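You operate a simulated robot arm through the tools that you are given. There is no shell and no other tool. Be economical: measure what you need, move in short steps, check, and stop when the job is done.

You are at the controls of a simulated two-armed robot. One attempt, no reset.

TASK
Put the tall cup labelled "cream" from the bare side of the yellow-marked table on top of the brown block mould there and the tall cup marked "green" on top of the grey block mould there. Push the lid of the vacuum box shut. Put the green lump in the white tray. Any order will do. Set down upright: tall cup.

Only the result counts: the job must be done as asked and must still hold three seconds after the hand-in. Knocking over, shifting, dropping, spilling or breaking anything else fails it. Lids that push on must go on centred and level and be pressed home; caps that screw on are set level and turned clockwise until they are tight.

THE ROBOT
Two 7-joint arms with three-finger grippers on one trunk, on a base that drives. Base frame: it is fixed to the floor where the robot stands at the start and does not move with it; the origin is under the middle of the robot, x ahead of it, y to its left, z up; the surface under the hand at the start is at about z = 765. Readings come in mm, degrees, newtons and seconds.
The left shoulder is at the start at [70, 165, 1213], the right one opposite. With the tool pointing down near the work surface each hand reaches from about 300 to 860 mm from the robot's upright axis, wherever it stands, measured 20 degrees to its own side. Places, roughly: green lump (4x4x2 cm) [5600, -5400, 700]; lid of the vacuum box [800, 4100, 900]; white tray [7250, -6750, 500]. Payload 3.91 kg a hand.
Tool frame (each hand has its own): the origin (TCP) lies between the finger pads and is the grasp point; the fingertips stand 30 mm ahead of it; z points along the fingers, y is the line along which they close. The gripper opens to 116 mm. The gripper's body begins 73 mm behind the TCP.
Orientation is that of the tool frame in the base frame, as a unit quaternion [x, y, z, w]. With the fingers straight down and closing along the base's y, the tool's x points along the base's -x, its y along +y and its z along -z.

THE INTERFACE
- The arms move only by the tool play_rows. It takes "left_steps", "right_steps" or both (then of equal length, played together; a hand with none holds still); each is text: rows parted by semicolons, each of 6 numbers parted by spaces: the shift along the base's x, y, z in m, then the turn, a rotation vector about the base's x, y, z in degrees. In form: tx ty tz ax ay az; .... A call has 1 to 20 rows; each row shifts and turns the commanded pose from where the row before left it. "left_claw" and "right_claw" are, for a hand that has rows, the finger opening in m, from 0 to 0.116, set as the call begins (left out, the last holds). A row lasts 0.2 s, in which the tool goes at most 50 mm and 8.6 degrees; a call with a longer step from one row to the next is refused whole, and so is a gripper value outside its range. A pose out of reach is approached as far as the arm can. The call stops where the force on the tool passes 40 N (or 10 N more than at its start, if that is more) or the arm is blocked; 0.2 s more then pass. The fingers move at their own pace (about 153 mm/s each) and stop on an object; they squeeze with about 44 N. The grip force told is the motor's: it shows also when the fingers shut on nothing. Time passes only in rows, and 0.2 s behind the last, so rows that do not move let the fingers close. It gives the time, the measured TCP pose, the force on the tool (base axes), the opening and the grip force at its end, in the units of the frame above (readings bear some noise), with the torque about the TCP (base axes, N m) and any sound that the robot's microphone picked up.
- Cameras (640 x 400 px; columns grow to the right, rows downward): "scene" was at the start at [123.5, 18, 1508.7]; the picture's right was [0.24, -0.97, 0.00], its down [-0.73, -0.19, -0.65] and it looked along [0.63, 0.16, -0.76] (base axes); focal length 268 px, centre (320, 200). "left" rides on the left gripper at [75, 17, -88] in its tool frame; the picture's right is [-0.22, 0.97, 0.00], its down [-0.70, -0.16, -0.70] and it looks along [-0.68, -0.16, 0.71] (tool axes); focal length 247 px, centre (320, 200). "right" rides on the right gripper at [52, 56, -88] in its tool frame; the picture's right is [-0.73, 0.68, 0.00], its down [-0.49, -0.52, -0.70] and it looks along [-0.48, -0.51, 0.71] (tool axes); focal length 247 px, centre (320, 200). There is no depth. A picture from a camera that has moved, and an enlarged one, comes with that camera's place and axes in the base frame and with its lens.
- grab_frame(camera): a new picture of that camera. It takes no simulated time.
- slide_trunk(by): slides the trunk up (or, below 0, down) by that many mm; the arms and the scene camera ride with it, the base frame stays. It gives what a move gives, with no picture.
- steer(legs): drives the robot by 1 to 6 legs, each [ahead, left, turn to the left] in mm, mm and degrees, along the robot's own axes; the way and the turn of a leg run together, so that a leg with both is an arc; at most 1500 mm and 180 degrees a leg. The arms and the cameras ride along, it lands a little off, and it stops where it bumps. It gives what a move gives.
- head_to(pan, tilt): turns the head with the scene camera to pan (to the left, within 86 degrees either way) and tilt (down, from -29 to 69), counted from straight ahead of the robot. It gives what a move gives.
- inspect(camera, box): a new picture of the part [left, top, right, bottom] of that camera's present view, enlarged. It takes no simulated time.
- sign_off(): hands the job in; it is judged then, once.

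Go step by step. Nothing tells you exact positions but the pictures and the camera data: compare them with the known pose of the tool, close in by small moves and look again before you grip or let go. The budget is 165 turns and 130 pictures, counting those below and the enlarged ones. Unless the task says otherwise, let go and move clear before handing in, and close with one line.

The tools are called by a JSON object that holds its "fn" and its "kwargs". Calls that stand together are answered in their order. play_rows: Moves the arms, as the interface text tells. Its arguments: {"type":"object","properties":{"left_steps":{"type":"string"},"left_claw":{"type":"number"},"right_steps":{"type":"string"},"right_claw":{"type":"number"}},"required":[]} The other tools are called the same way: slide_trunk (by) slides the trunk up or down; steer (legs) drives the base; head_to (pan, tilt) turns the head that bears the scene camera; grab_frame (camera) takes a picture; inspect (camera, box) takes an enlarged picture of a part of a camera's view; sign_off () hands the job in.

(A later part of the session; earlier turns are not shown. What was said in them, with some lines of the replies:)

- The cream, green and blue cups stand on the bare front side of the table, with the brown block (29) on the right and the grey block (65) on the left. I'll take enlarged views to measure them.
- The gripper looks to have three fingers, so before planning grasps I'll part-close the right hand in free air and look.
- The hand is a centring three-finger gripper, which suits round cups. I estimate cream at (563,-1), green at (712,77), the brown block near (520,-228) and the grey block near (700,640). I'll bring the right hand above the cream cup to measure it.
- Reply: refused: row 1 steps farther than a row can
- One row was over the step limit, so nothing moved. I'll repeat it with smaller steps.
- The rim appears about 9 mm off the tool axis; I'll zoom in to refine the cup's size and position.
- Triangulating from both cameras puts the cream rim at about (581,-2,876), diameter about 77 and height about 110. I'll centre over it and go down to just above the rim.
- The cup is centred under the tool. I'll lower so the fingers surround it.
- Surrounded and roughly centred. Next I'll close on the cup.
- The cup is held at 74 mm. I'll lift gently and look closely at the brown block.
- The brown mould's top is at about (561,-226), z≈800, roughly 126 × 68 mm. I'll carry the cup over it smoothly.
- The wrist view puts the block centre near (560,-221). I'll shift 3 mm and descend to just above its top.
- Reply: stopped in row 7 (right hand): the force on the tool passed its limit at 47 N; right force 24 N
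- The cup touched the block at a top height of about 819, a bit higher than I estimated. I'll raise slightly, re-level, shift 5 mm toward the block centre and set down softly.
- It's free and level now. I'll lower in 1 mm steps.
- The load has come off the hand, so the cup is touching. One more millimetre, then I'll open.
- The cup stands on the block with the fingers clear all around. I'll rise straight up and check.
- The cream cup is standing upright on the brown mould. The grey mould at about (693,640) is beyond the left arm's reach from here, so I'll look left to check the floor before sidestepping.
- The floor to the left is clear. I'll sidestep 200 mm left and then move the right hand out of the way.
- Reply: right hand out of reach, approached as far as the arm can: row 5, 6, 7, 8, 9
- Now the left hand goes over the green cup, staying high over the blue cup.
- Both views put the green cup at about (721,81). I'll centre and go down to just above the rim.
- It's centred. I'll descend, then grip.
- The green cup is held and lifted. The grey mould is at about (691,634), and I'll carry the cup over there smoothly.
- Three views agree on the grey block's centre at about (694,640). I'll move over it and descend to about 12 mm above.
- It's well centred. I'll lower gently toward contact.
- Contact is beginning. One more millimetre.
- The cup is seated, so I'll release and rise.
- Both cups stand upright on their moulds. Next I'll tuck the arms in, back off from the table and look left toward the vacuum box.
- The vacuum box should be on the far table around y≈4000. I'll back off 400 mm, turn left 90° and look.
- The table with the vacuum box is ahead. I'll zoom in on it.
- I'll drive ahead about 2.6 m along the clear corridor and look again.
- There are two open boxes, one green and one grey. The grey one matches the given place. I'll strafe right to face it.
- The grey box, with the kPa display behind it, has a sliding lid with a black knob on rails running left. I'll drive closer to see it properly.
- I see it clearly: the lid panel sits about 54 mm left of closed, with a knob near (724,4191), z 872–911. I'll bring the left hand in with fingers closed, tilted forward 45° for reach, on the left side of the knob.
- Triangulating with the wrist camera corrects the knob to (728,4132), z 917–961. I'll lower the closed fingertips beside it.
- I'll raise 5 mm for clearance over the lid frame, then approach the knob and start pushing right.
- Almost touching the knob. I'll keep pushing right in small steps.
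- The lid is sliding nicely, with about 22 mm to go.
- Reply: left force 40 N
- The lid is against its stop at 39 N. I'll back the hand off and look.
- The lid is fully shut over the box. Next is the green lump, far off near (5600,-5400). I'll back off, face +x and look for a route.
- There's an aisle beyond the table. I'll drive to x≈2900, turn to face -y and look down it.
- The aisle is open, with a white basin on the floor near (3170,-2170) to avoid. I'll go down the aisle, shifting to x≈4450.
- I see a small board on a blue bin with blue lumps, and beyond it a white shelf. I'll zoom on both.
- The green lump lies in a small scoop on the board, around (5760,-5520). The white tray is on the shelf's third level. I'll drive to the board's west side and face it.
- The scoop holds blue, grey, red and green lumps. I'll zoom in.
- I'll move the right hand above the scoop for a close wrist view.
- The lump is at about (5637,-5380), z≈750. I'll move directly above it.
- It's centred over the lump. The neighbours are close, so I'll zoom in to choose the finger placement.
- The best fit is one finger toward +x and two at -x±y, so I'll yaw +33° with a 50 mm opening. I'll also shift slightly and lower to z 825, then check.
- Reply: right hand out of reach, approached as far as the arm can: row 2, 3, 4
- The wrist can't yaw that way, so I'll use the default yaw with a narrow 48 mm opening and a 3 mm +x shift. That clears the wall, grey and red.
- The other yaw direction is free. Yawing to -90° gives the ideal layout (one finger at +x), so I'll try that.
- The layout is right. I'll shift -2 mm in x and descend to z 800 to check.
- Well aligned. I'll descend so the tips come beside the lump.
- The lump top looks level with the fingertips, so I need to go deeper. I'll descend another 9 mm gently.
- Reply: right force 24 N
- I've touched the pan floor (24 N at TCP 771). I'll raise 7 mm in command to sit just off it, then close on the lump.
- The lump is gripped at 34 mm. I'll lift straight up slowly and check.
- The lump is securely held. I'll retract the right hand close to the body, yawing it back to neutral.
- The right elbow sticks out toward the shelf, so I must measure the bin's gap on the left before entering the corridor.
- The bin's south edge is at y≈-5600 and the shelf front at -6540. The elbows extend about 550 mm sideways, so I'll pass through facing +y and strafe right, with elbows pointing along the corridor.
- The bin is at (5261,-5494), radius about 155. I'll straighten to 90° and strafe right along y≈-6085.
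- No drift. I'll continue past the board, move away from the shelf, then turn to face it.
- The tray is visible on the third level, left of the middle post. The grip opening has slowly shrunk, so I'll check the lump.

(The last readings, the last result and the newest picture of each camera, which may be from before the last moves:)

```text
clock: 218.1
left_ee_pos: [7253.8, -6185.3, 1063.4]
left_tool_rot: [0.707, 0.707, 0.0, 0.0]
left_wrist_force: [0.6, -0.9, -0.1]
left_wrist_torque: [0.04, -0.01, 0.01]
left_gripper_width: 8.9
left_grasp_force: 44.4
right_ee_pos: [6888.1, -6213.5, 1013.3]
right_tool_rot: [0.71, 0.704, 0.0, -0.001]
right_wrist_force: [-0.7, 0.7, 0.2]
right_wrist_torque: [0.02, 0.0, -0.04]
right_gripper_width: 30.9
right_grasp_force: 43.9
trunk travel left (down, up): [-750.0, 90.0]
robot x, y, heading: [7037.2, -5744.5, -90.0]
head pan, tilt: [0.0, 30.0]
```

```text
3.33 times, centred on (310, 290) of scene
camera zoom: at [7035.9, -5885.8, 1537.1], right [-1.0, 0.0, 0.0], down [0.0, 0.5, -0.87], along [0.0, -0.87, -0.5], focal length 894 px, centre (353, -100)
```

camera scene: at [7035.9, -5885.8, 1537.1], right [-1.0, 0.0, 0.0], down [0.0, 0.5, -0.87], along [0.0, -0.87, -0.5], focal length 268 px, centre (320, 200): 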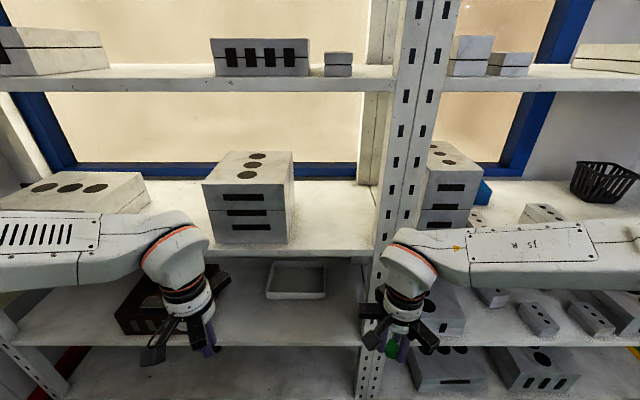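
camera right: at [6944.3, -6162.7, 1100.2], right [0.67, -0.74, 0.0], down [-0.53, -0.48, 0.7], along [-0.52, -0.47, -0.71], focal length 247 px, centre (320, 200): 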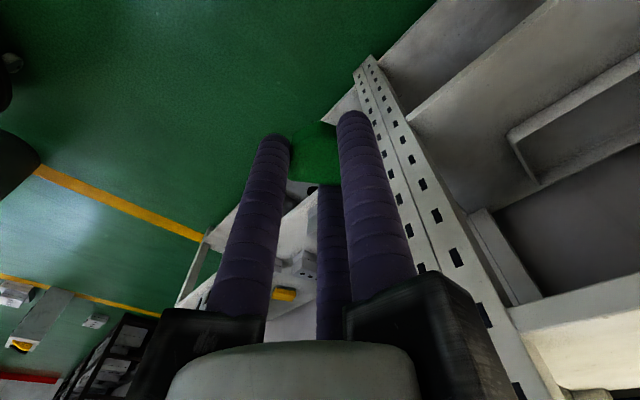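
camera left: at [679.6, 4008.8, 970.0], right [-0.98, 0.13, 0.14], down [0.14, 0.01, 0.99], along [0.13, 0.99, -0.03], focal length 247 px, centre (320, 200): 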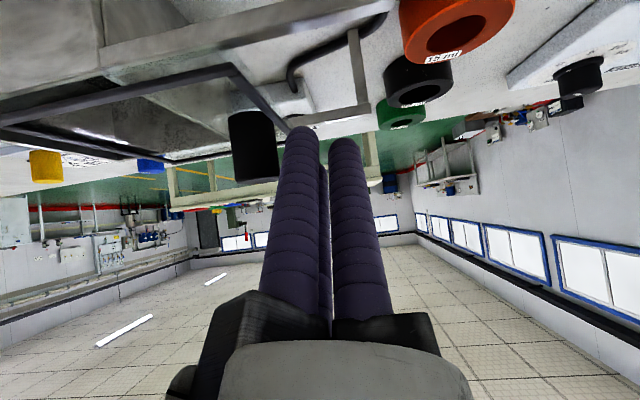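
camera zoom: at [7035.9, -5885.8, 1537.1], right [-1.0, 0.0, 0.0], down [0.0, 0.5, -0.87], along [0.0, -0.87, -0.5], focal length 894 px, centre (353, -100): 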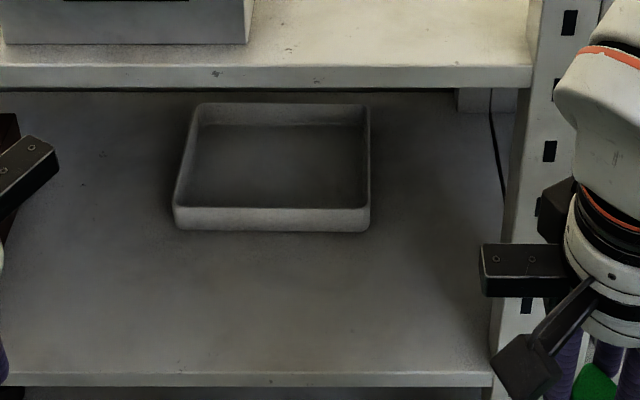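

The lump is still held (it's a soft lump). The tray centre is about (7148,-6850), between shelf levels z≈500 and 953. I'll position the robot and lower the trunk so the arm can reach in.

{"fn": "steer", "kwargs": {"legs": [[200, 231, 0]]}}

{"fn": "slide_trunk", "kwargs": {"by": -370}}

{"fn": "head_to", "kwargs": {"pan": -8, "tilt": 25}}

{"fn": "grab_frame", "kwargs": {"camera": "scene"}}

```text
clock: 220.2
left_ee_pos: [7489.5, -6383.1, 1064.2]
left_tool_rot: [0.707, 0.707, -0.001, 0.0]
left_wrist_force: [-0.1, -0.1, -0.3]
left_wrist_torque: [0.03, 0.0, 0.01]
left_gripper_width: 9.1
left_grasp_force: 43.9
right_ee_pos: [7123.5, -6410.1, 1013.6]
right_tool_rot: [0.711, 0.703, 0.0, -0.001]
right_wrist_force: [0.3, -0.1, -0.3]
right_wrist_torque: [-0.01, -0.03, -0.01]
right_gripper_width: 30.6
right_grasp_force: 43.9
trunk travel left (down, up): [-750.0, 90.0]
robot x, y, heading: [7274.3, -5943.4, -89.9]
head pan, tilt: [0.0, 30.0]
```

```text
clock: 223.7
left_ee_pos: [7489.4, -6382.8, 694.5]
left_tool_rot: [0.707, 0.707, 0.0, 0.0]
left_wrist_force: [-0.6, 0.5, -0.3]
left_wrist_torque: [0.03, -0.02, 0.04]
left_gripper_width: 9.1
left_grasp_force: 43.4
right_ee_pos: [7125.1, -6410.3, 644.0]
right_tool_rot: [0.711, 0.704, 0.0, -0.002]
right_wrist_force: [0.1, 0.5, 0.0]
right_wrist_torque: [0.02, 0.02, 0.0]
right_gripper_width: 30.4
right_grasp_force: 43.7
trunk travel left (down, up): [-380.0, 460.0]
robot x, y, heading: [7276.8, -5942.4, -90.1]
head pan, tilt: [0.0, 30.0]
```

```text
clock: 224.4
left_ee_pos: [7489.0, -6383.0, 694.3]
left_tool_rot: [0.707, 0.707, 0.0, 0.0]
left_wrist_force: [-0.6, 0.5, 0.7]
left_wrist_torque: [-0.01, 0.02, -0.05]
left_gripper_width: 8.9
left_grasp_force: 44.3
right_ee_pos: [7124.6, -6410.3, 644.0]
right_tool_rot: [0.711, 0.704, 0.0, -0.001]
right_wrist_force: [0.3, 0.3, 1.0]
right_wrist_torque: [-0.01, -0.01, 0.01]
right_gripper_width: 30.3
right_grasp_force: 44.4
trunk travel left (down, up): [-380.0, 460.0]
robot x, y, heading: [7274.1, -5944.3, -89.9]
head pan, tilt: [-8.0, 25.0]
```

```text
38 pictures are left
camera scene: at [7260.2, -6084.4, 1175.0], right [-0.99, 0.14, 0.0], down [0.06, 0.42, -0.91], along [-0.12, -0.9, -0.42], focal length 268 px, centre (320, 200)
```

scene: 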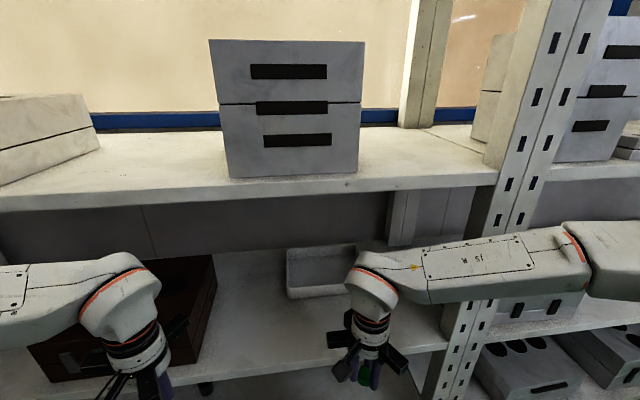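

The view is clear. I'll tilt the right hand forward 45° in place and check.

{"fn": "play_rows", "kwargs": {"right_steps": "0.003 -0.005 0 -7.5 0 0; 0.003 -0.005 0 -7.5 0 0; 0.003 -0.005 0 -7.5 0 0; 0.003 -0.005 0 -7.5 0 0; 0.003 -0.005 0 -7.5 0 0; 0.003 -0.005 0 -7.5 0 0; 0 0 0 0 0 0"}}

{"fn": "grab_frame", "kwargs": {"camera": "scene"}}

{"fn": "grab_frame", "kwargs": {"camera": "right"}}

```text
clock: 226.0
left_ee_pos: [7490.7, -6382.8, 694.5]
left_tool_rot: [0.707, 0.707, 0.0, 0.001]
left_wrist_force: [-0.3, -0.6, 0.1]
left_wrist_torque: [-0.01, -0.01, -0.03]
left_gripper_width: 8.7
left_grasp_force: 43.5
right_ee_pos: [7144.6, -6445.2, 643.9]
right_tool_rot: [0.657, 0.65, -0.269, 0.271]
right_wrist_force: [-0.3, -0.4, -0.7]
right_wrist_torque: [0.02, -0.02, 0.0]
right_gripper_width: 30.6
right_grasp_force: 43.6
right hand out of reach, approached as far as the arm can: row 6
trunk travel left (down, up): [-380.0, 460.0]
robot x, y, heading: [7275.7, -5941.0, -90.0]
head pan, tilt: [-8.0, 25.0]
```

```text
37 pictures are left
camera scene: at [7260.0, -6084.1, 1175.1], right [-0.99, 0.14, 0.0], down [0.06, 0.42, -0.91], along [-0.13, -0.9, -0.42], focal length 268 px, centre (320, 200)
```

scene: 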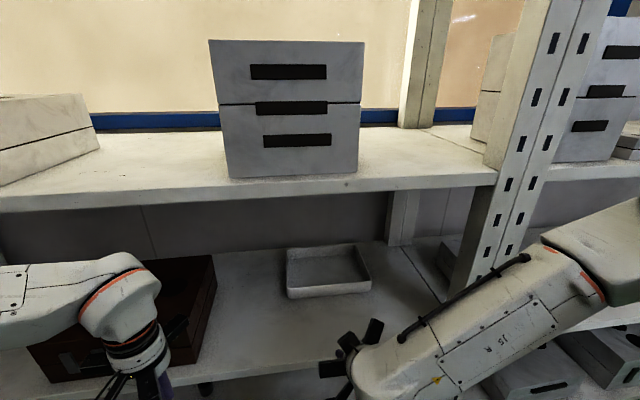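

```text
36 pictures are left
camera right: at [7200.6, -6347.2, 668.4], right [0.67, -0.52, 0.52], down [-0.53, 0.15, 0.84], along [-0.52, -0.84, -0.17], focal length 247 px, centre (320, 200)
```

right: 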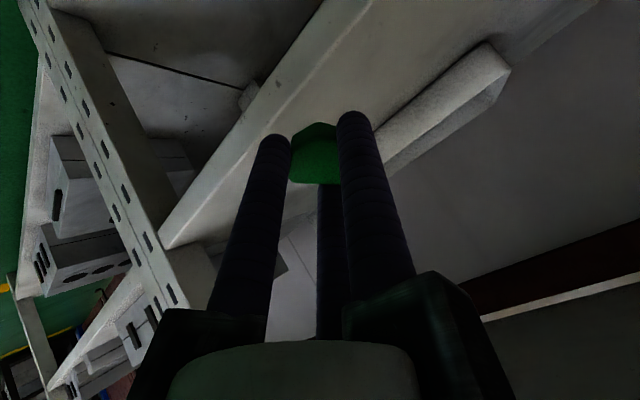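

Tray centre refined to (7132,-6860). I'll shift the robot 60 mm left to keep the elbow off the shelf post, then extend in stages.

{"fn": "steer", "kwargs": {"legs": [[0, 60, 0]]}}

{"fn": "play_rows", "kwargs": {"right_steps": "-0.008 -0.02 -0.004 0 0 0; -0.008 -0.02 -0.004 0 0 0; -0.008 -0.02 -0.004 0 0 0; -0.008 -0.02 -0.004 0 0 0; -0.008 -0.02 -0.004 0 0 0; -0.008 -0.02 -0.004 0 0 0; -0.008 -0.02 0 0 0 0; -0.008 -0.02 0 0 0 0; 0 0 0 0 0 0"}}

{"fn": "grab_frame", "kwargs": {"camera": "scene"}}

```text
clock: 227.0
left_ee_pos: [7550.4, -6383.9, 694.5]
left_tool_rot: [0.707, 0.707, 0.0, -0.001]
left_wrist_force: [0.8, -0.2, 0.4]
left_wrist_torque: [0.0, 0.05, 0.01]
left_gripper_width: 8.9
left_grasp_force: 43.8
right_ee_pos: [7205.7, -6444.0, 644.0]
right_tool_rot: [0.657, 0.65, -0.269, 0.27]
right_wrist_force: [0.1, 0.4, -0.8]
right_wrist_torque: [0.04, 0.04, -0.03]
right_gripper_width: 30.4
right_grasp_force: 43.7
trunk travel left (down, up): [-380.0, 460.0]
robot x, y, heading: [7336.0, -5938.2, -89.8]
head pan, tilt: [-8.0, 25.0]
```

```text
clock: 229.0
left_ee_pos: [7549.1, -6384.3, 695.0]
left_tool_rot: [0.707, 0.707, 0.0, 0.0]
left_wrist_force: [0.5, 0.6, 0.6]
left_wrist_torque: [-0.01, -0.02, -0.01]
left_gripper_width: 9.0
left_grasp_force: 43.8
right_ee_pos: [7141.7, -6605.0, 621.8]
right_tool_rot: [0.657, 0.65, -0.269, 0.27]
right_wrist_force: [0.3, 0.7, 0.4]
right_wrist_torque: [0.01, -0.05, 0.0]
right_gripper_width: 30.1
right_grasp_force: 43.8
trunk travel left (down, up): [-380.0, 460.0]
robot x, y, heading: [7334.8, -5942.1, -89.8]
head pan, tilt: [-8.0, 25.0]
```

```text
35 pictures are left
camera scene: at [7320.2, -6084.3, 1175.1], right [-0.99, 0.14, 0.0], down [0.06, 0.42, -0.91], along [-0.13, -0.9, -0.42], focal length 268 px, centre (320, 200)
```

scene: 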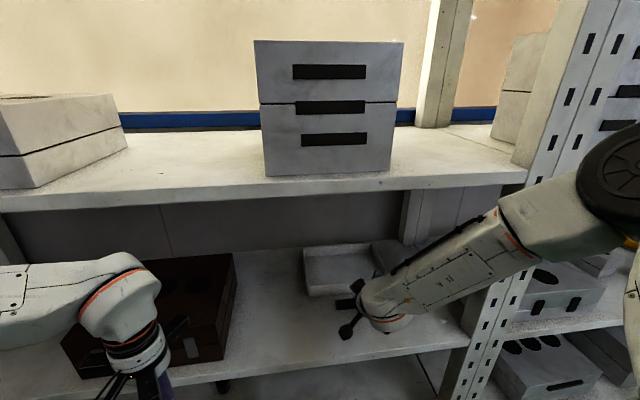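

To keep the elbow clear of the upper shelf, I'll back off 70 mm and extend further so the arm straightens.

{"fn": "steer", "kwargs": {"legs": [[-70, 0, 0]]}}

{"fn": "play_rows", "kwargs": {"right_steps": "0 -0.02 0 0 0 0; 0 -0.02 0 0 0 0; 0 -0.02 0 0 0 0; 0 -0.02 0 0 0 0; 0 -0.02 0 0 0 0; 0 -0.02 0 0 0 0; 0 -0.02 0 0 0 0; 0 -0.02 -0.002 0 0 0; 0 0 0 0 0 0"}}

{"fn": "grab_frame", "kwargs": {"camera": "scene"}}

{"fn": "grab_frame", "kwargs": {"camera": "right"}}

```text
clock: 230.0
left_ee_pos: [7549.7, -6311.2, 694.9]
left_tool_rot: [0.706, 0.708, -0.001, 0.001]
left_wrist_force: [0.7, 0.7, -0.1]
left_wrist_torque: [-0.03, 0.02, 0.01]
left_gripper_width: 9.0
left_grasp_force: 43.9
right_ee_pos: [7143.7, -6533.4, 620.2]
right_tool_rot: [0.657, 0.65, -0.269, 0.271]
right_wrist_force: [-0.1, -0.6, -0.2]
right_wrist_torque: [0.0, -0.02, -0.03]
right_gripper_width: 30.1
right_grasp_force: 43.8
trunk travel left (down, up): [-380.0, 460.0]
robot x, y, heading: [7334.7, -5866.8, -89.9]
head pan, tilt: [-8.0, 25.0]
```

```text
clock: 232.0
left_ee_pos: [7549.9, -6312.6, 694.7]
left_tool_rot: [0.706, 0.708, 0.0, 0.0]
left_wrist_force: [0.0, 0.0, -0.5]
left_wrist_torque: [0.0, 0.0, -0.01]
left_gripper_width: 9.1
left_grasp_force: 43.9
right_ee_pos: [7141.2, -6694.5, 619.6]
right_tool_rot: [0.657, 0.651, -0.268, 0.27]
right_wrist_force: [-0.2, 0.2, -0.7]
right_wrist_torque: [0.01, 0.03, 0.0]
right_gripper_width: 30.0
right_grasp_force: 43.7
trunk travel left (down, up): [-380.0, 460.0]
robot x, y, heading: [7336.8, -5871.0, -89.9]
head pan, tilt: [-8.0, 25.0]
```

```text
34 pictures are left
camera scene: at [7320.3, -6013.5, 1175.1], right [-0.99, 0.14, 0.0], down [0.06, 0.42, -0.91], along [-0.12, -0.9, -0.42], focal length 268 px, centre (320, 200)
```

scene: 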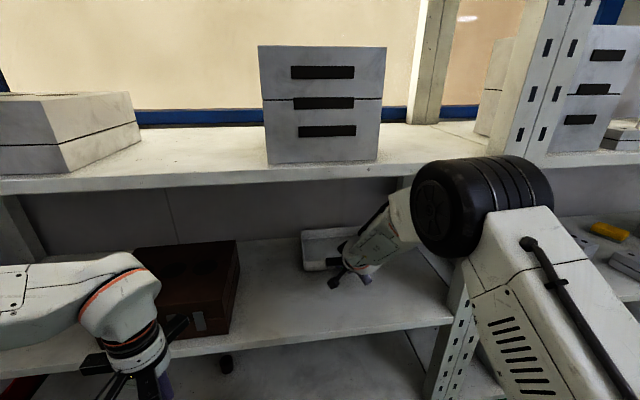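

```text
33 pictures are left
camera right: at [7197.8, -6595.9, 644.7], right [0.67, -0.52, 0.52], down [-0.53, 0.15, 0.84], along [-0.52, -0.84, -0.17], focal length 247 px, centre (320, 200)
```

right: 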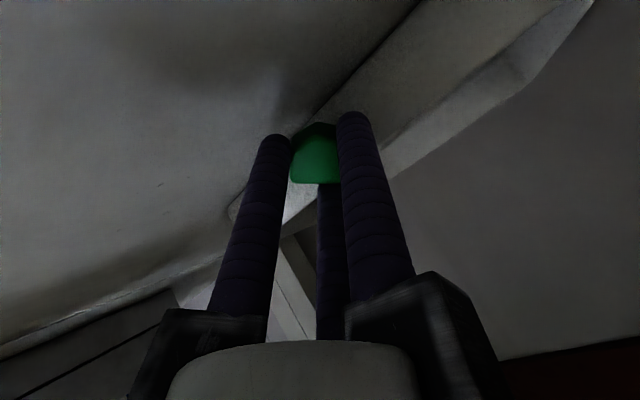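

The elbow is well clear in front and the forearm goes under the upper shelf. I'll extend the last 125 mm over the tray.

{"fn": "play_rows", "kwargs": {"right_steps": "0 -0.02 0 0 0 0; 0 -0.02 0 0 0 0; 0 -0.02 0 0 0 0; 0 -0.02 0 0 0 0; 0 -0.02 0 0 0 0; 0 -0.02 0 0 0 0; 0 -0.01 0 0 0 0; 0 0 0 0 0 0"}}

{"fn": "inspect", "kwargs": {"camera": "scene", "box": [270, 180, 470, 320]}}

{"fn": "grab_frame", "kwargs": {"camera": "right"}}

```text
clock: 232.9
left_ee_pos: [7550.3, -6311.3, 695.4]
left_tool_rot: [0.707, 0.708, 0.0, -0.001]
left_wrist_force: [0.3, -0.5, 0.0]
left_wrist_torque: [0.0, 0.03, 0.0]
left_gripper_width: 8.9
left_grasp_force: 43.5
right_ee_pos: [7144.0, -6751.8, 619.5]
right_tool_rot: [0.657, 0.652, -0.266, 0.269]
right_wrist_force: [2.3, 13.1, 6.7]
right_wrist_torque: [-0.22, 0.14, 0.01]
right_gripper_width: 30.2
right_grasp_force: 44.4
trunk travel left (down, up): [-380.0, 460.0]
robot x, y, heading: [7334.9, -5871.3, -90.0]
head pan, tilt: [-8.0, 25.0]
stopped in row 4 (right hand): the force on the tool passed its limit at 82 N (the readings are from after the stop); the commanded pose is now the measured one
```

```text
2.86 times, centred on (370, 250) of scene
camera zoom: at [7320.5, -6011.5, 1175.5], right [-0.99, 0.14, 0.0], down [0.06, 0.42, -0.91], along [-0.13, -0.9, -0.42], focal length 767 px, centre (177, 57)
```

zoom: 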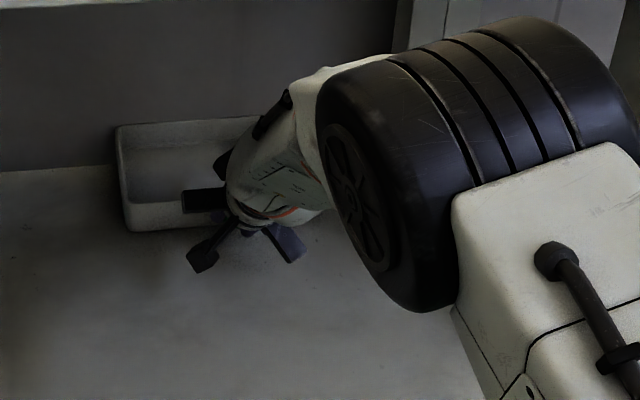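

```text
31 pictures are left
camera right: at [7199.6, -6654.0, 644.5], right [0.68, -0.53, 0.52], down [-0.53, 0.14, 0.84], along [-0.52, -0.84, -0.18], focal length 247 px, centre (320, 200)
```

right: 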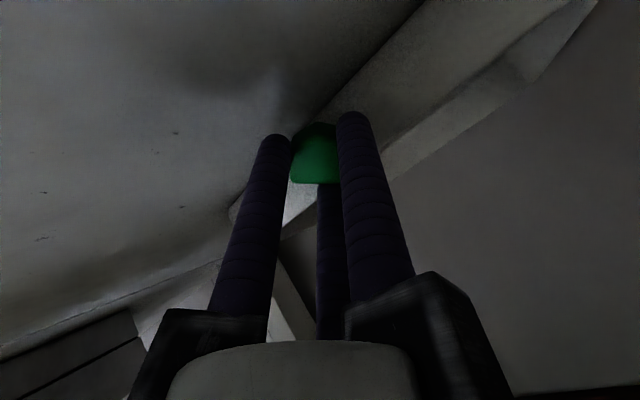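

I touched the tray front: the shelf is higher than I had estimated (z≈585), and the tray slid back about 95 mm. I'll back off slightly and raise above the rim (about 625).

{"fn": "play_rows", "kwargs": {"right_steps": "0 0.012 0 0 0 0; 0 0.008 0 0 0 0; 0 0 0.02 0 0 0; 0 0 0.02 0 0 0; 0 0 0.02 0 0 0; 0 0 0.01 0 0 0; 0 0 0 0 0 0"}}

{"fn": "grab_frame", "kwargs": {"camera": "right"}}

{"fn": "grab_frame", "kwargs": {"camera": "scene"}}

```text
clock: 234.5
left_ee_pos: [7549.5, -6312.1, 694.4]
left_tool_rot: [0.707, 0.707, 0.0, 0.0]
left_wrist_force: [-0.6, -0.6, -0.2]
left_wrist_torque: [-0.01, 0.0, 0.0]
left_gripper_width: 9.1
left_grasp_force: 43.7
right_ee_pos: [7141.8, -6734.4, 688.4]
right_tool_rot: [0.658, 0.652, -0.266, 0.268]
right_wrist_force: [0.7, 0.4, -1.1]
right_wrist_torque: [-0.02, -0.02, 0.02]
right_gripper_width: 30.0
right_grasp_force: 44.2
trunk travel left (down, up): [-380.0, 460.0]
robot x, y, heading: [7335.9, -5872.3, -89.8]
head pan, tilt: [-8.0, 25.0]
```

```text
30 pictures are left
camera right: at [7197.6, -6635.9, 713.7], right [0.67, -0.53, 0.52], down [-0.53, 0.14, 0.84], along [-0.52, -0.84, -0.18], focal length 247 px, centre (320, 200)
```

right: 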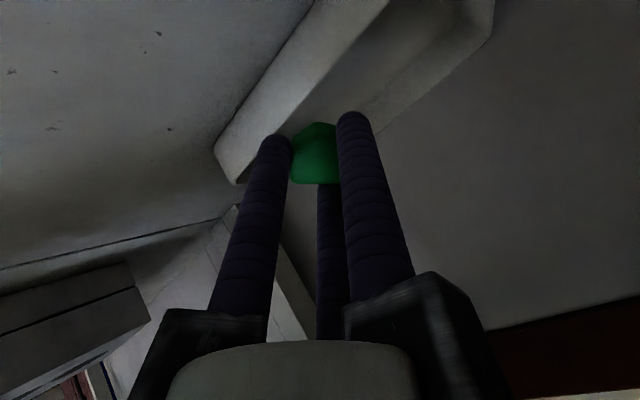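

```text
29 pictures are left
camera scene: at [7320.2, -6013.6, 1175.0], right [-0.99, 0.14, 0.0], down [0.06, 0.42, -0.91], along [-0.13, -0.9, -0.42], focal length 268 px, centre (320, 200)
```

scene: 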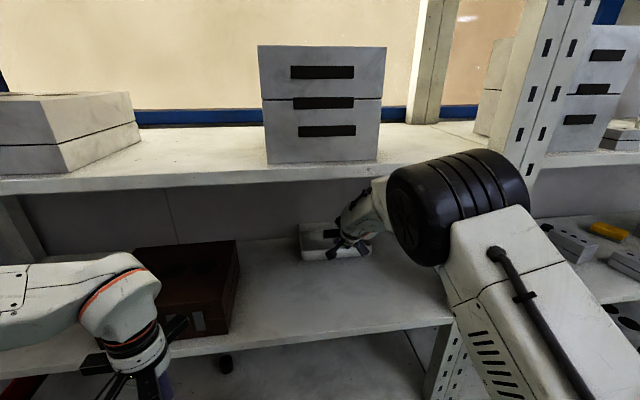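

The rim is now below the lump. I'll move forward over the tray interior.

{"fn": "play_rows", "kwargs": {"right_steps": "0 -0.02 0 0 0 0; 0 -0.02 0 0 0 0; 0 -0.02 0 0 0 0; 0 -0.02 0 0 0 0; 0 -0.008 0 0 0 0; 0 0 0 0 0 0"}}

{"fn": "grab_frame", "kwargs": {"camera": "right"}}

{"fn": "inspect", "kwargs": {"camera": "scene", "box": [280, 200, 420, 280]}}

```text
clock: 235.9
left_ee_pos: [7550.0, -6312.0, 694.5]
left_tool_rot: [0.706, 0.708, 0.0, 0.0]
left_wrist_force: [-0.2, 0.3, -0.1]
left_wrist_torque: [0.0, 0.02, -0.03]
left_gripper_width: 9.1
left_grasp_force: 44.0
right_ee_pos: [7143.0, -6821.0, 686.7]
right_tool_rot: [0.658, 0.652, -0.265, 0.268]
right_wrist_force: [-0.3, -0.6, 0.3]
right_wrist_torque: [0.03, 0.0, 0.02]
right_gripper_width: 30.1
right_grasp_force: 43.8
trunk travel left (down, up): [-380.0, 460.0]
robot x, y, heading: [7334.9, -5869.7, -89.9]
head pan, tilt: [-8.0, 25.0]
```

```text
28 pictures are left
camera right: at [7198.9, -6723.5, 711.9], right [0.67, -0.53, 0.52], down [-0.53, 0.14, 0.84], along [-0.52, -0.84, -0.18], focal length 247 px, centre (320, 200)
```

right: 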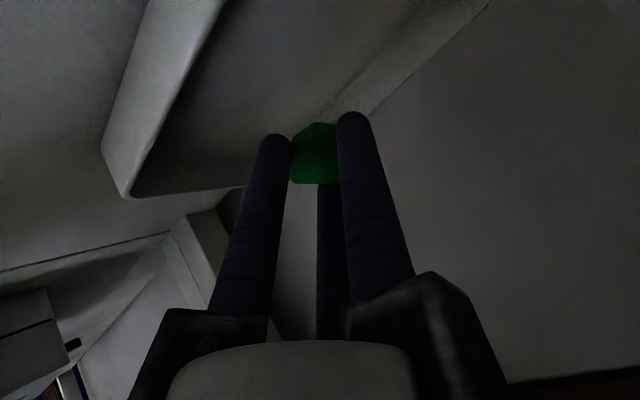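

```text
4.57 times, centred on (350, 240) of scene
camera zoom: at [7320.2, -6013.6, 1175.1], right [-0.99, 0.14, 0.0], down [0.06, 0.42, -0.91], along [-0.13, -0.9, -0.42], focal length 1227 px, centre (183, 17)
```

zoom: 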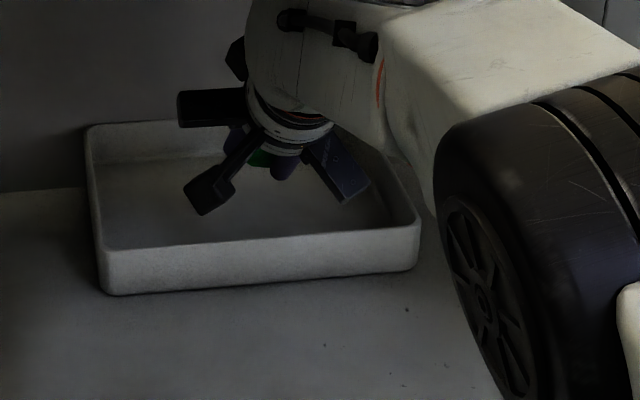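

The lump hangs over the tray's interior. I'll lower it to just above the tray floor.

{"fn": "play_rows", "kwargs": {"right_steps": "0 0 -0.015 0 0 0; 0 0 -0.015 0 0 0; 0 0 -0.01 0 0 0; 0 0 -0.006 0 0 0; 0 0 0 0 0 0"}}

{"fn": "grab_frame", "kwargs": {"camera": "right"}}

{"fn": "inspect", "kwargs": {"camera": "scene", "box": [280, 200, 420, 280]}}

```text
clock: 237.1
left_ee_pos: [7549.9, -6312.4, 693.5]
left_tool_rot: [0.707, 0.707, 0.0, 0.0]
left_wrist_force: [0.0, -0.1, -0.7]
left_wrist_torque: [-0.01, -0.01, 0.01]
left_gripper_width: 9.0
left_grasp_force: 43.9
right_ee_pos: [7143.5, -6821.9, 638.9]
right_tool_rot: [0.657, 0.653, -0.266, 0.269]
right_wrist_force: [-0.7, -0.4, -0.1]
right_wrist_torque: [0.05, -0.01, 0.05]
right_gripper_width: 29.5
right_grasp_force: 43.4
trunk travel left (down, up): [-380.0, 460.0]
robot x, y, heading: [7333.5, -5868.9, -89.8]
head pan, tilt: [-8.0, 25.0]
```

```text
26 pictures are left
camera right: at [7199.3, -6724.4, 664.7], right [0.67, -0.53, 0.52], down [-0.53, 0.14, 0.84], along [-0.52, -0.84, -0.18], focal length 247 px, centre (320, 200)
```

right: 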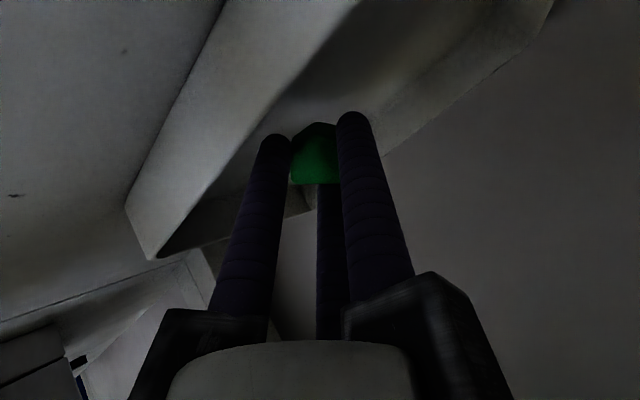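

```text
4.57 times, centred on (350, 240) of scene
camera zoom: at [7320.2, -6013.6, 1175.1], right [-0.99, 0.14, 0.0], down [0.06, 0.42, -0.91], along [-0.13, -0.9, -0.42], focal length 1227 px, centre (183, 17)
```

zoom: 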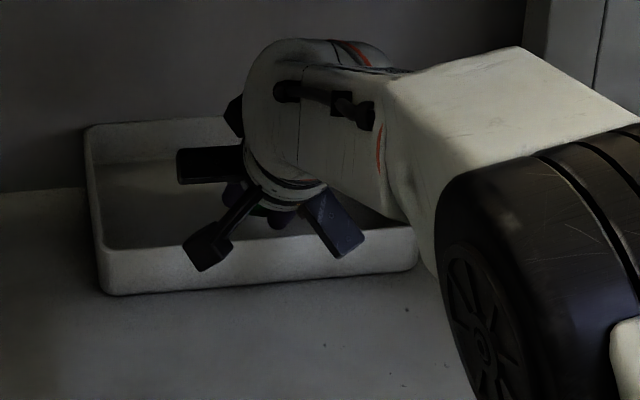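

No contact yet. I'll lower gently a little more to just touch the tray floor.

{"fn": "play_rows", "kwargs": {"right_steps": "0 0 -0.003 0 0 0; 0 0 -0.003 0 0 0; 0 0 -0.002 0 0 0; 0 0 -0.002 0 0 0; 0 0 0 0 0 0"}}

```text
clock: 238.3
left_ee_pos: [7549.5, -6313.6, 694.2]
left_tool_rot: [0.707, 0.708, -0.001, 0.0]
left_wrist_force: [-0.5, 0.4, 0.5]
left_wrist_torque: [-0.01, -0.02, 0.03]
left_gripper_width: 9.4
left_grasp_force: 43.8
right_ee_pos: [7143.5, -6820.3, 630.8]
right_tool_rot: [0.658, 0.653, -0.265, 0.268]
right_wrist_force: [0.5, 0.8, 0.0]
right_wrist_torque: [0.0, -0.02, 0.0]
right_gripper_width: 29.8
right_grasp_force: 44.1
trunk travel left (down, up): [-380.0, 460.0]
robot x, y, heading: [7340.2, -5868.6, -90.2]
head pan, tilt: [-8.0, 25.0]
```

{"fn": "play_rows", "kwargs": {"right_steps": "0 0 -0.003 0 0 0; 0 0 -0.002 0 0 0; 0 0 -0.002 0 0 0; 0 0 0 0 0 0"}}

{"fn": "grab_frame", "kwargs": {"camera": "right"}}

```text
clock: 239.3
left_ee_pos: [7550.1, -6312.9, 694.7]
left_tool_rot: [0.707, 0.707, -0.001, 0.0]
left_wrist_force: [-0.1, -0.2, -0.5]
left_wrist_torque: [0.02, 0.01, 0.04]
left_gripper_width: 9.2
left_grasp_force: 43.9
right_ee_pos: [7142.9, -6821.2, 626.9]
right_tool_rot: [0.657, 0.651, -0.267, 0.27]
right_wrist_force: [-0.5, -6.0, 12.9]
right_wrist_torque: [0.31, 0.21, 0.06]
right_gripper_width: 29.7
right_grasp_force: 44.0
trunk travel left (down, up): [-380.0, 460.0]
robot x, y, heading: [7335.9, -5870.3, -89.9]
head pan, tilt: [-8.0, 25.0]
```

```text
24 pictures are left
camera right: at [7199.4, -6724.1, 652.0], right [0.67, -0.53, 0.52], down [-0.53, 0.15, 0.84], along [-0.52, -0.84, -0.18], focal length 247 px, centre (320, 200)
```

right: 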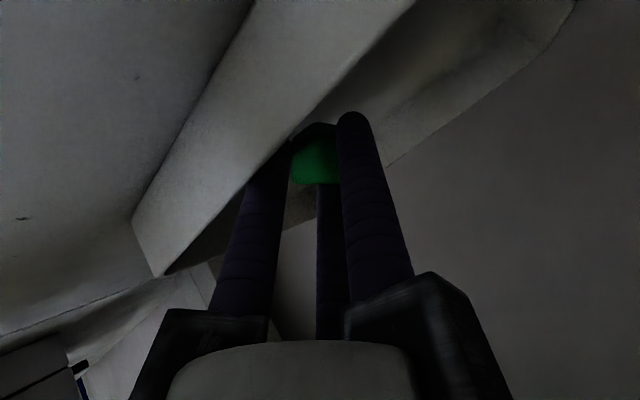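

The lump touches the tray floor. I'll raise a few millimetres so the lower finger has room to open, then release.

{"fn": "play_rows", "kwargs": {"right_steps": "0 0 0.005 0 0 0; 0 0 0.005 0 0 0; 0 0 0 0 0 0"}}

{"fn": "play_rows", "kwargs": {"right_steps": "0 0 0 0 0 0; 0 0 0 0 0 0; 0 0 0 0 0 0", "right_claw": 0.056}}

{"fn": "grab_frame", "kwargs": {"camera": "right"}}

```text
clock: 240.1
left_ee_pos: [7550.4, -6312.7, 694.4]
left_tool_rot: [0.706, 0.708, 0.0, 0.0]
left_wrist_force: [0.6, -0.5, -0.4]
left_wrist_torque: [0.01, -0.02, 0.01]
left_gripper_width: 8.9
left_grasp_force: 43.7
right_ee_pos: [7143.5, -6821.6, 632.0]
right_tool_rot: [0.658, 0.653, -0.264, 0.267]
right_wrist_force: [0.2, 0.0, -0.4]
right_wrist_torque: [0.0, 0.01, -0.04]
right_gripper_width: 29.8
right_grasp_force: 43.9
trunk travel left (down, up): [-380.0, 460.0]
robot x, y, heading: [7335.3, -5870.2, -90.0]
head pan, tilt: [-8.0, 25.0]
```

```text
clock: 240.9
left_ee_pos: [7549.8, -6312.8, 694.2]
left_tool_rot: [0.706, 0.708, 0.0, 0.001]
left_wrist_force: [0.4, 0.6, 0.4]
left_wrist_torque: [-0.04, 0.02, -0.03]
left_gripper_width: 9.2
left_grasp_force: 43.9
right_ee_pos: [7144.0, -6821.5, 635.7]
right_tool_rot: [0.658, 0.652, -0.266, 0.268]
right_wrist_force: [-0.7, -4.3, 6.7]
right_wrist_torque: [0.19, 0.13, 0.1]
right_gripper_width: 52.8
right_grasp_force: 0.1
trunk travel left (down, up): [-380.0, 460.0]
robot x, y, heading: [7338.4, -5870.4, -89.9]
head pan, tilt: [-8.0, 25.0]
```

```text
23 pictures are left
camera right: at [7200.0, -6723.7, 660.5], right [0.67, -0.53, 0.52], down [-0.53, 0.15, 0.84], along [-0.52, -0.84, -0.18], focal length 247 px, centre (320, 200)
```

right: 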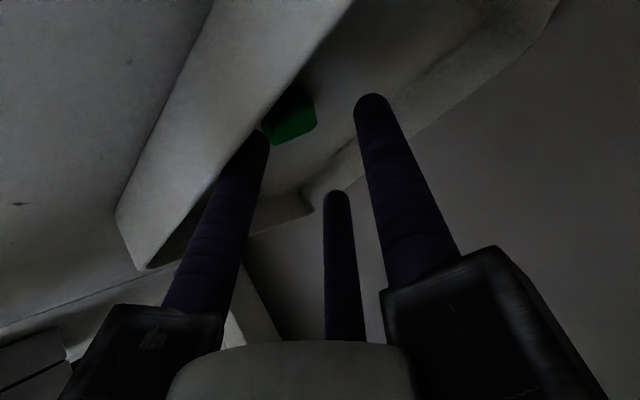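

The lump is in the tray. The tray had slid back about 103 mm from my earlier touch, and a finger is now against the inside of its front wall. I'll draw the tray gently back toward its original place.

{"fn": "play_rows", "kwargs": {"right_steps": "0 0.006 0 0 0 0; 0 0.008 0 0 0 0; 0 0.01 0 0 0 0; 0 0.01 0 0 0 0; 0 0.01 0 0 0 0; 0 0.008 0 0 0 0; 0 0 0 0 0 0"}}

{"fn": "inspect", "kwargs": {"camera": "scene", "box": [280, 200, 420, 280]}}

{"fn": "grab_frame", "kwargs": {"camera": "right"}}

```text
clock: 242.5
left_ee_pos: [7549.6, -6312.1, 694.4]
left_tool_rot: [0.707, 0.708, 0.0, 0.0]
left_wrist_force: [-0.5, 0.0, 0.4]
left_wrist_torque: [0.01, -0.02, 0.0]
left_gripper_width: 9.3
left_grasp_force: 44.1
right_ee_pos: [7144.0, -6767.6, 635.6]
right_tool_rot: [0.658, 0.652, -0.266, 0.267]
right_wrist_force: [0.5, -3.0, 6.8]
right_wrist_torque: [0.15, 0.14, 0.06]
right_gripper_width: 53.2
right_grasp_force: 0.1
trunk travel left (down, up): [-380.0, 460.0]
robot x, y, heading: [7336.7, -5871.8, -90.1]
head pan, tilt: [-8.0, 25.0]
```

```text
4.57 times, centred on (350, 240) of scene
camera zoom: at [7320.3, -6013.0, 1175.2], right [-0.99, 0.14, 0.0], down [0.06, 0.42, -0.91], along [-0.13, -0.9, -0.42], focal length 1227 px, centre (183, 17)
```

zoom: 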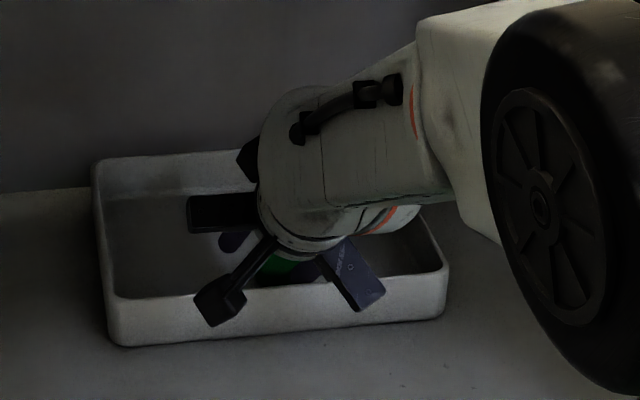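

```text
21 pictures are left
camera right: at [7199.6, -6670.4, 660.2], right [0.68, -0.53, 0.52], down [-0.53, 0.14, 0.84], along [-0.52, -0.84, -0.18], focal length 247 px, centre (320, 200)
```

right: 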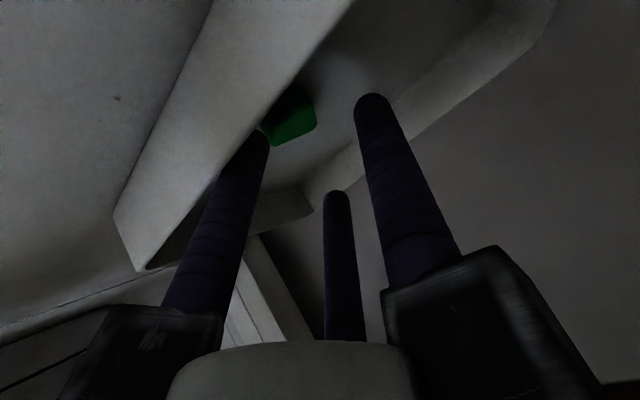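

The tray follows smoothly. I'll pull the remaining ~48 mm.

{"fn": "play_rows", "kwargs": {"right_steps": "0 0.006 0 0 0 0; 0 0.01 0 0 0 0; 0 0.01 0 0 0 0; 0 0.01 0 0 0 0; 0 0.008 0 0 0 0; 0 0.003 0 0 0 0; 0 0 0 0 0 0"}}

{"fn": "inspect", "kwargs": {"camera": "scene", "box": [280, 200, 420, 300]}}

```text
clock: 244.1
left_ee_pos: [7549.6, -6312.6, 693.9]
left_tool_rot: [0.706, 0.708, -0.001, 0.0]
left_wrist_force: [0.0, 1.0, -0.4]
left_wrist_torque: [0.0, 0.0, 0.02]
left_gripper_width: 8.8
left_grasp_force: 44.0
right_ee_pos: [7142.9, -6721.7, 633.6]
right_tool_rot: [0.657, 0.652, -0.265, 0.269]
right_wrist_force: [-2.2, -4.1, 6.0]
right_wrist_torque: [0.19, 0.2, 0.09]
right_gripper_width: 53.1
right_grasp_force: 0.1
trunk travel left (down, up): [-380.0, 460.0]
robot x, y, heading: [7334.8, -5869.6, -90.0]
head pan, tilt: [-8.0, 25.0]
```

```text
4.00 times, centred on (350, 250) of scene
camera zoom: at [7320.2, -6013.0, 1175.2], right [-0.99, 0.14, 0.0], down [0.06, 0.42, -0.91], along [-0.13, -0.9, -0.42], focal length 1073 px, centre (200, 0)
```

zoom: 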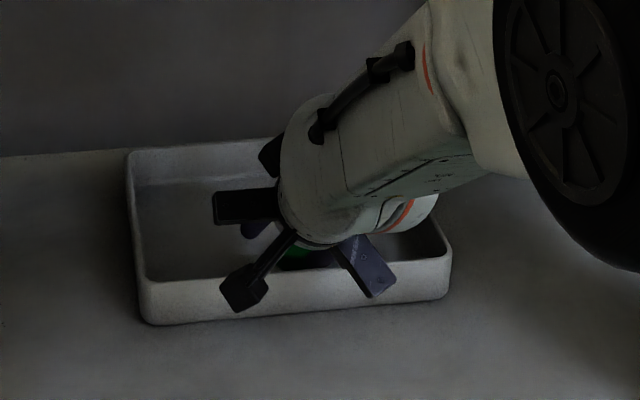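

The tray is back at its original spot. I'll disengage: slightly forward, then up and out.

{"fn": "play_rows", "kwargs": {"right_steps": "0 -0.004 0.003 0 0 0; 0 0 0.012 0 0 0; 0 0 0.02 0 0 0; 0 0 0.02 0 0 0; 0 0 0.015 0 0 0; 0 0 0 0 0 0"}}

{"fn": "grab_frame", "kwargs": {"camera": "right"}}

```text
clock: 245.5
left_ee_pos: [7549.6, -6312.5, 694.0]
left_tool_rot: [0.707, 0.707, 0.0, 0.001]
left_wrist_force: [0.4, -0.3, 0.2]
left_wrist_torque: [0.02, -0.02, 0.0]
left_gripper_width: 9.1
left_grasp_force: 44.0
right_ee_pos: [7141.9, -6724.6, 704.5]
right_tool_rot: [0.658, 0.652, -0.266, 0.268]
right_wrist_force: [-0.2, 0.5, -0.4]
right_wrist_torque: [0.01, -0.06, -0.02]
right_gripper_width: 55.7
right_grasp_force: 0.1
trunk travel left (down, up): [-380.0, 460.0]
robot x, y, heading: [7335.2, -5874.9, -90.1]
head pan, tilt: [-8.0, 25.0]
```

```text
19 pictures are left
camera right: at [7198.5, -6628.1, 729.6], right [0.67, -0.53, 0.52], down [-0.53, 0.14, 0.84], along [-0.52, -0.84, -0.18], focal length 247 px, centre (320, 200)
```

right: 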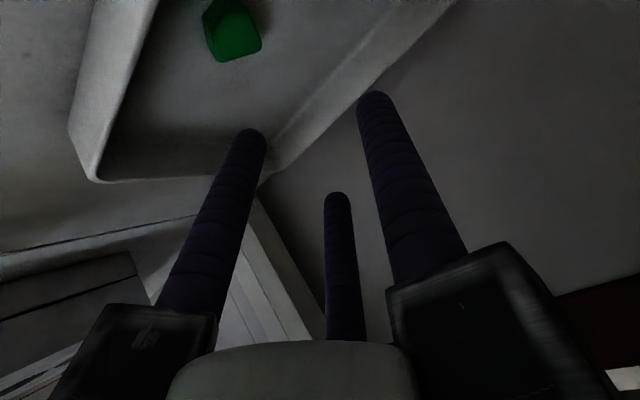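

The lump rests clear in the tray. I'll retract the arm from the shelf.

{"fn": "play_rows", "kwargs": {"right_steps": "0 0.02 0 0 0 0; 0 0.02 0 0 0 0; 0 0.025 0 0 0 0; 0 0.025 -0.01 0 0 0; 0 0.025 -0.015 0 0 0; 0 0.025 -0.015 0 0 0; 0 0.025 -0.01 0 0 0; 0 0.025 0 0 0 0; 0 0.025 0 0 0 0; 0 0.025 0 0 0 0; 0 0.025 0 0 0 0; 0 0.025 0 0 0 0; 0 0.02 0 0 0 0; 0 0 0 0 0 0"}}

{"fn": "grab_frame", "kwargs": {"camera": "scene"}}

```text
clock: 248.5
left_ee_pos: [7550.2, -6311.3, 694.9]
left_tool_rot: [0.705, 0.709, 0.0, 0.001]
left_wrist_force: [-0.8, 0.2, 0.3]
left_wrist_torque: [0.03, 0.0, 0.02]
left_gripper_width: 9.1
left_grasp_force: 44.2
right_ee_pos: [7143.3, -6414.6, 653.5]
right_tool_rot: [0.657, 0.653, -0.265, 0.268]
right_wrist_force: [-0.1, -0.1, 0.3]
right_wrist_torque: [0.0, -0.02, 0.02]
right_gripper_width: 56.2
right_grasp_force: 0.1
trunk travel left (down, up): [-380.0, 460.0]
robot x, y, heading: [7334.7, -5874.6, -89.9]
head pan, tilt: [-8.0, 25.0]
```

```text
18 pictures are left
camera scene: at [7320.2, -6013.7, 1175.0], right [-0.99, 0.14, 0.0], down [0.06, 0.42, -0.91], along [-0.13, -0.9, -0.42], focal length 268 px, centre (320, 200)
```

scene: 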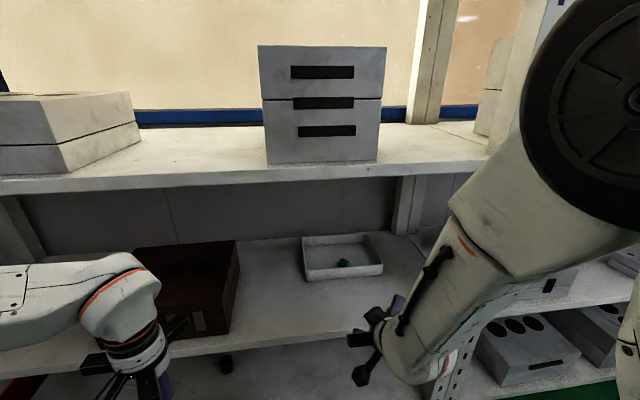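

The green lump sits in the white tray, which is back at its original spot. Both cups are on their moulds, the vacuum box lid is shut and the hands are clear, so I'm handing in.

{"fn": "sign_off", "kwargs": {}}

```text
The job is handed in.
```

I've handed the job in: cream cup on the brown mould, green cup on the grey mould, vacuum box lid shut, and green lump in the white tray. On the way in I bumped the tray back about 103 mm, then drew it back to within a few millimetres of where it was.
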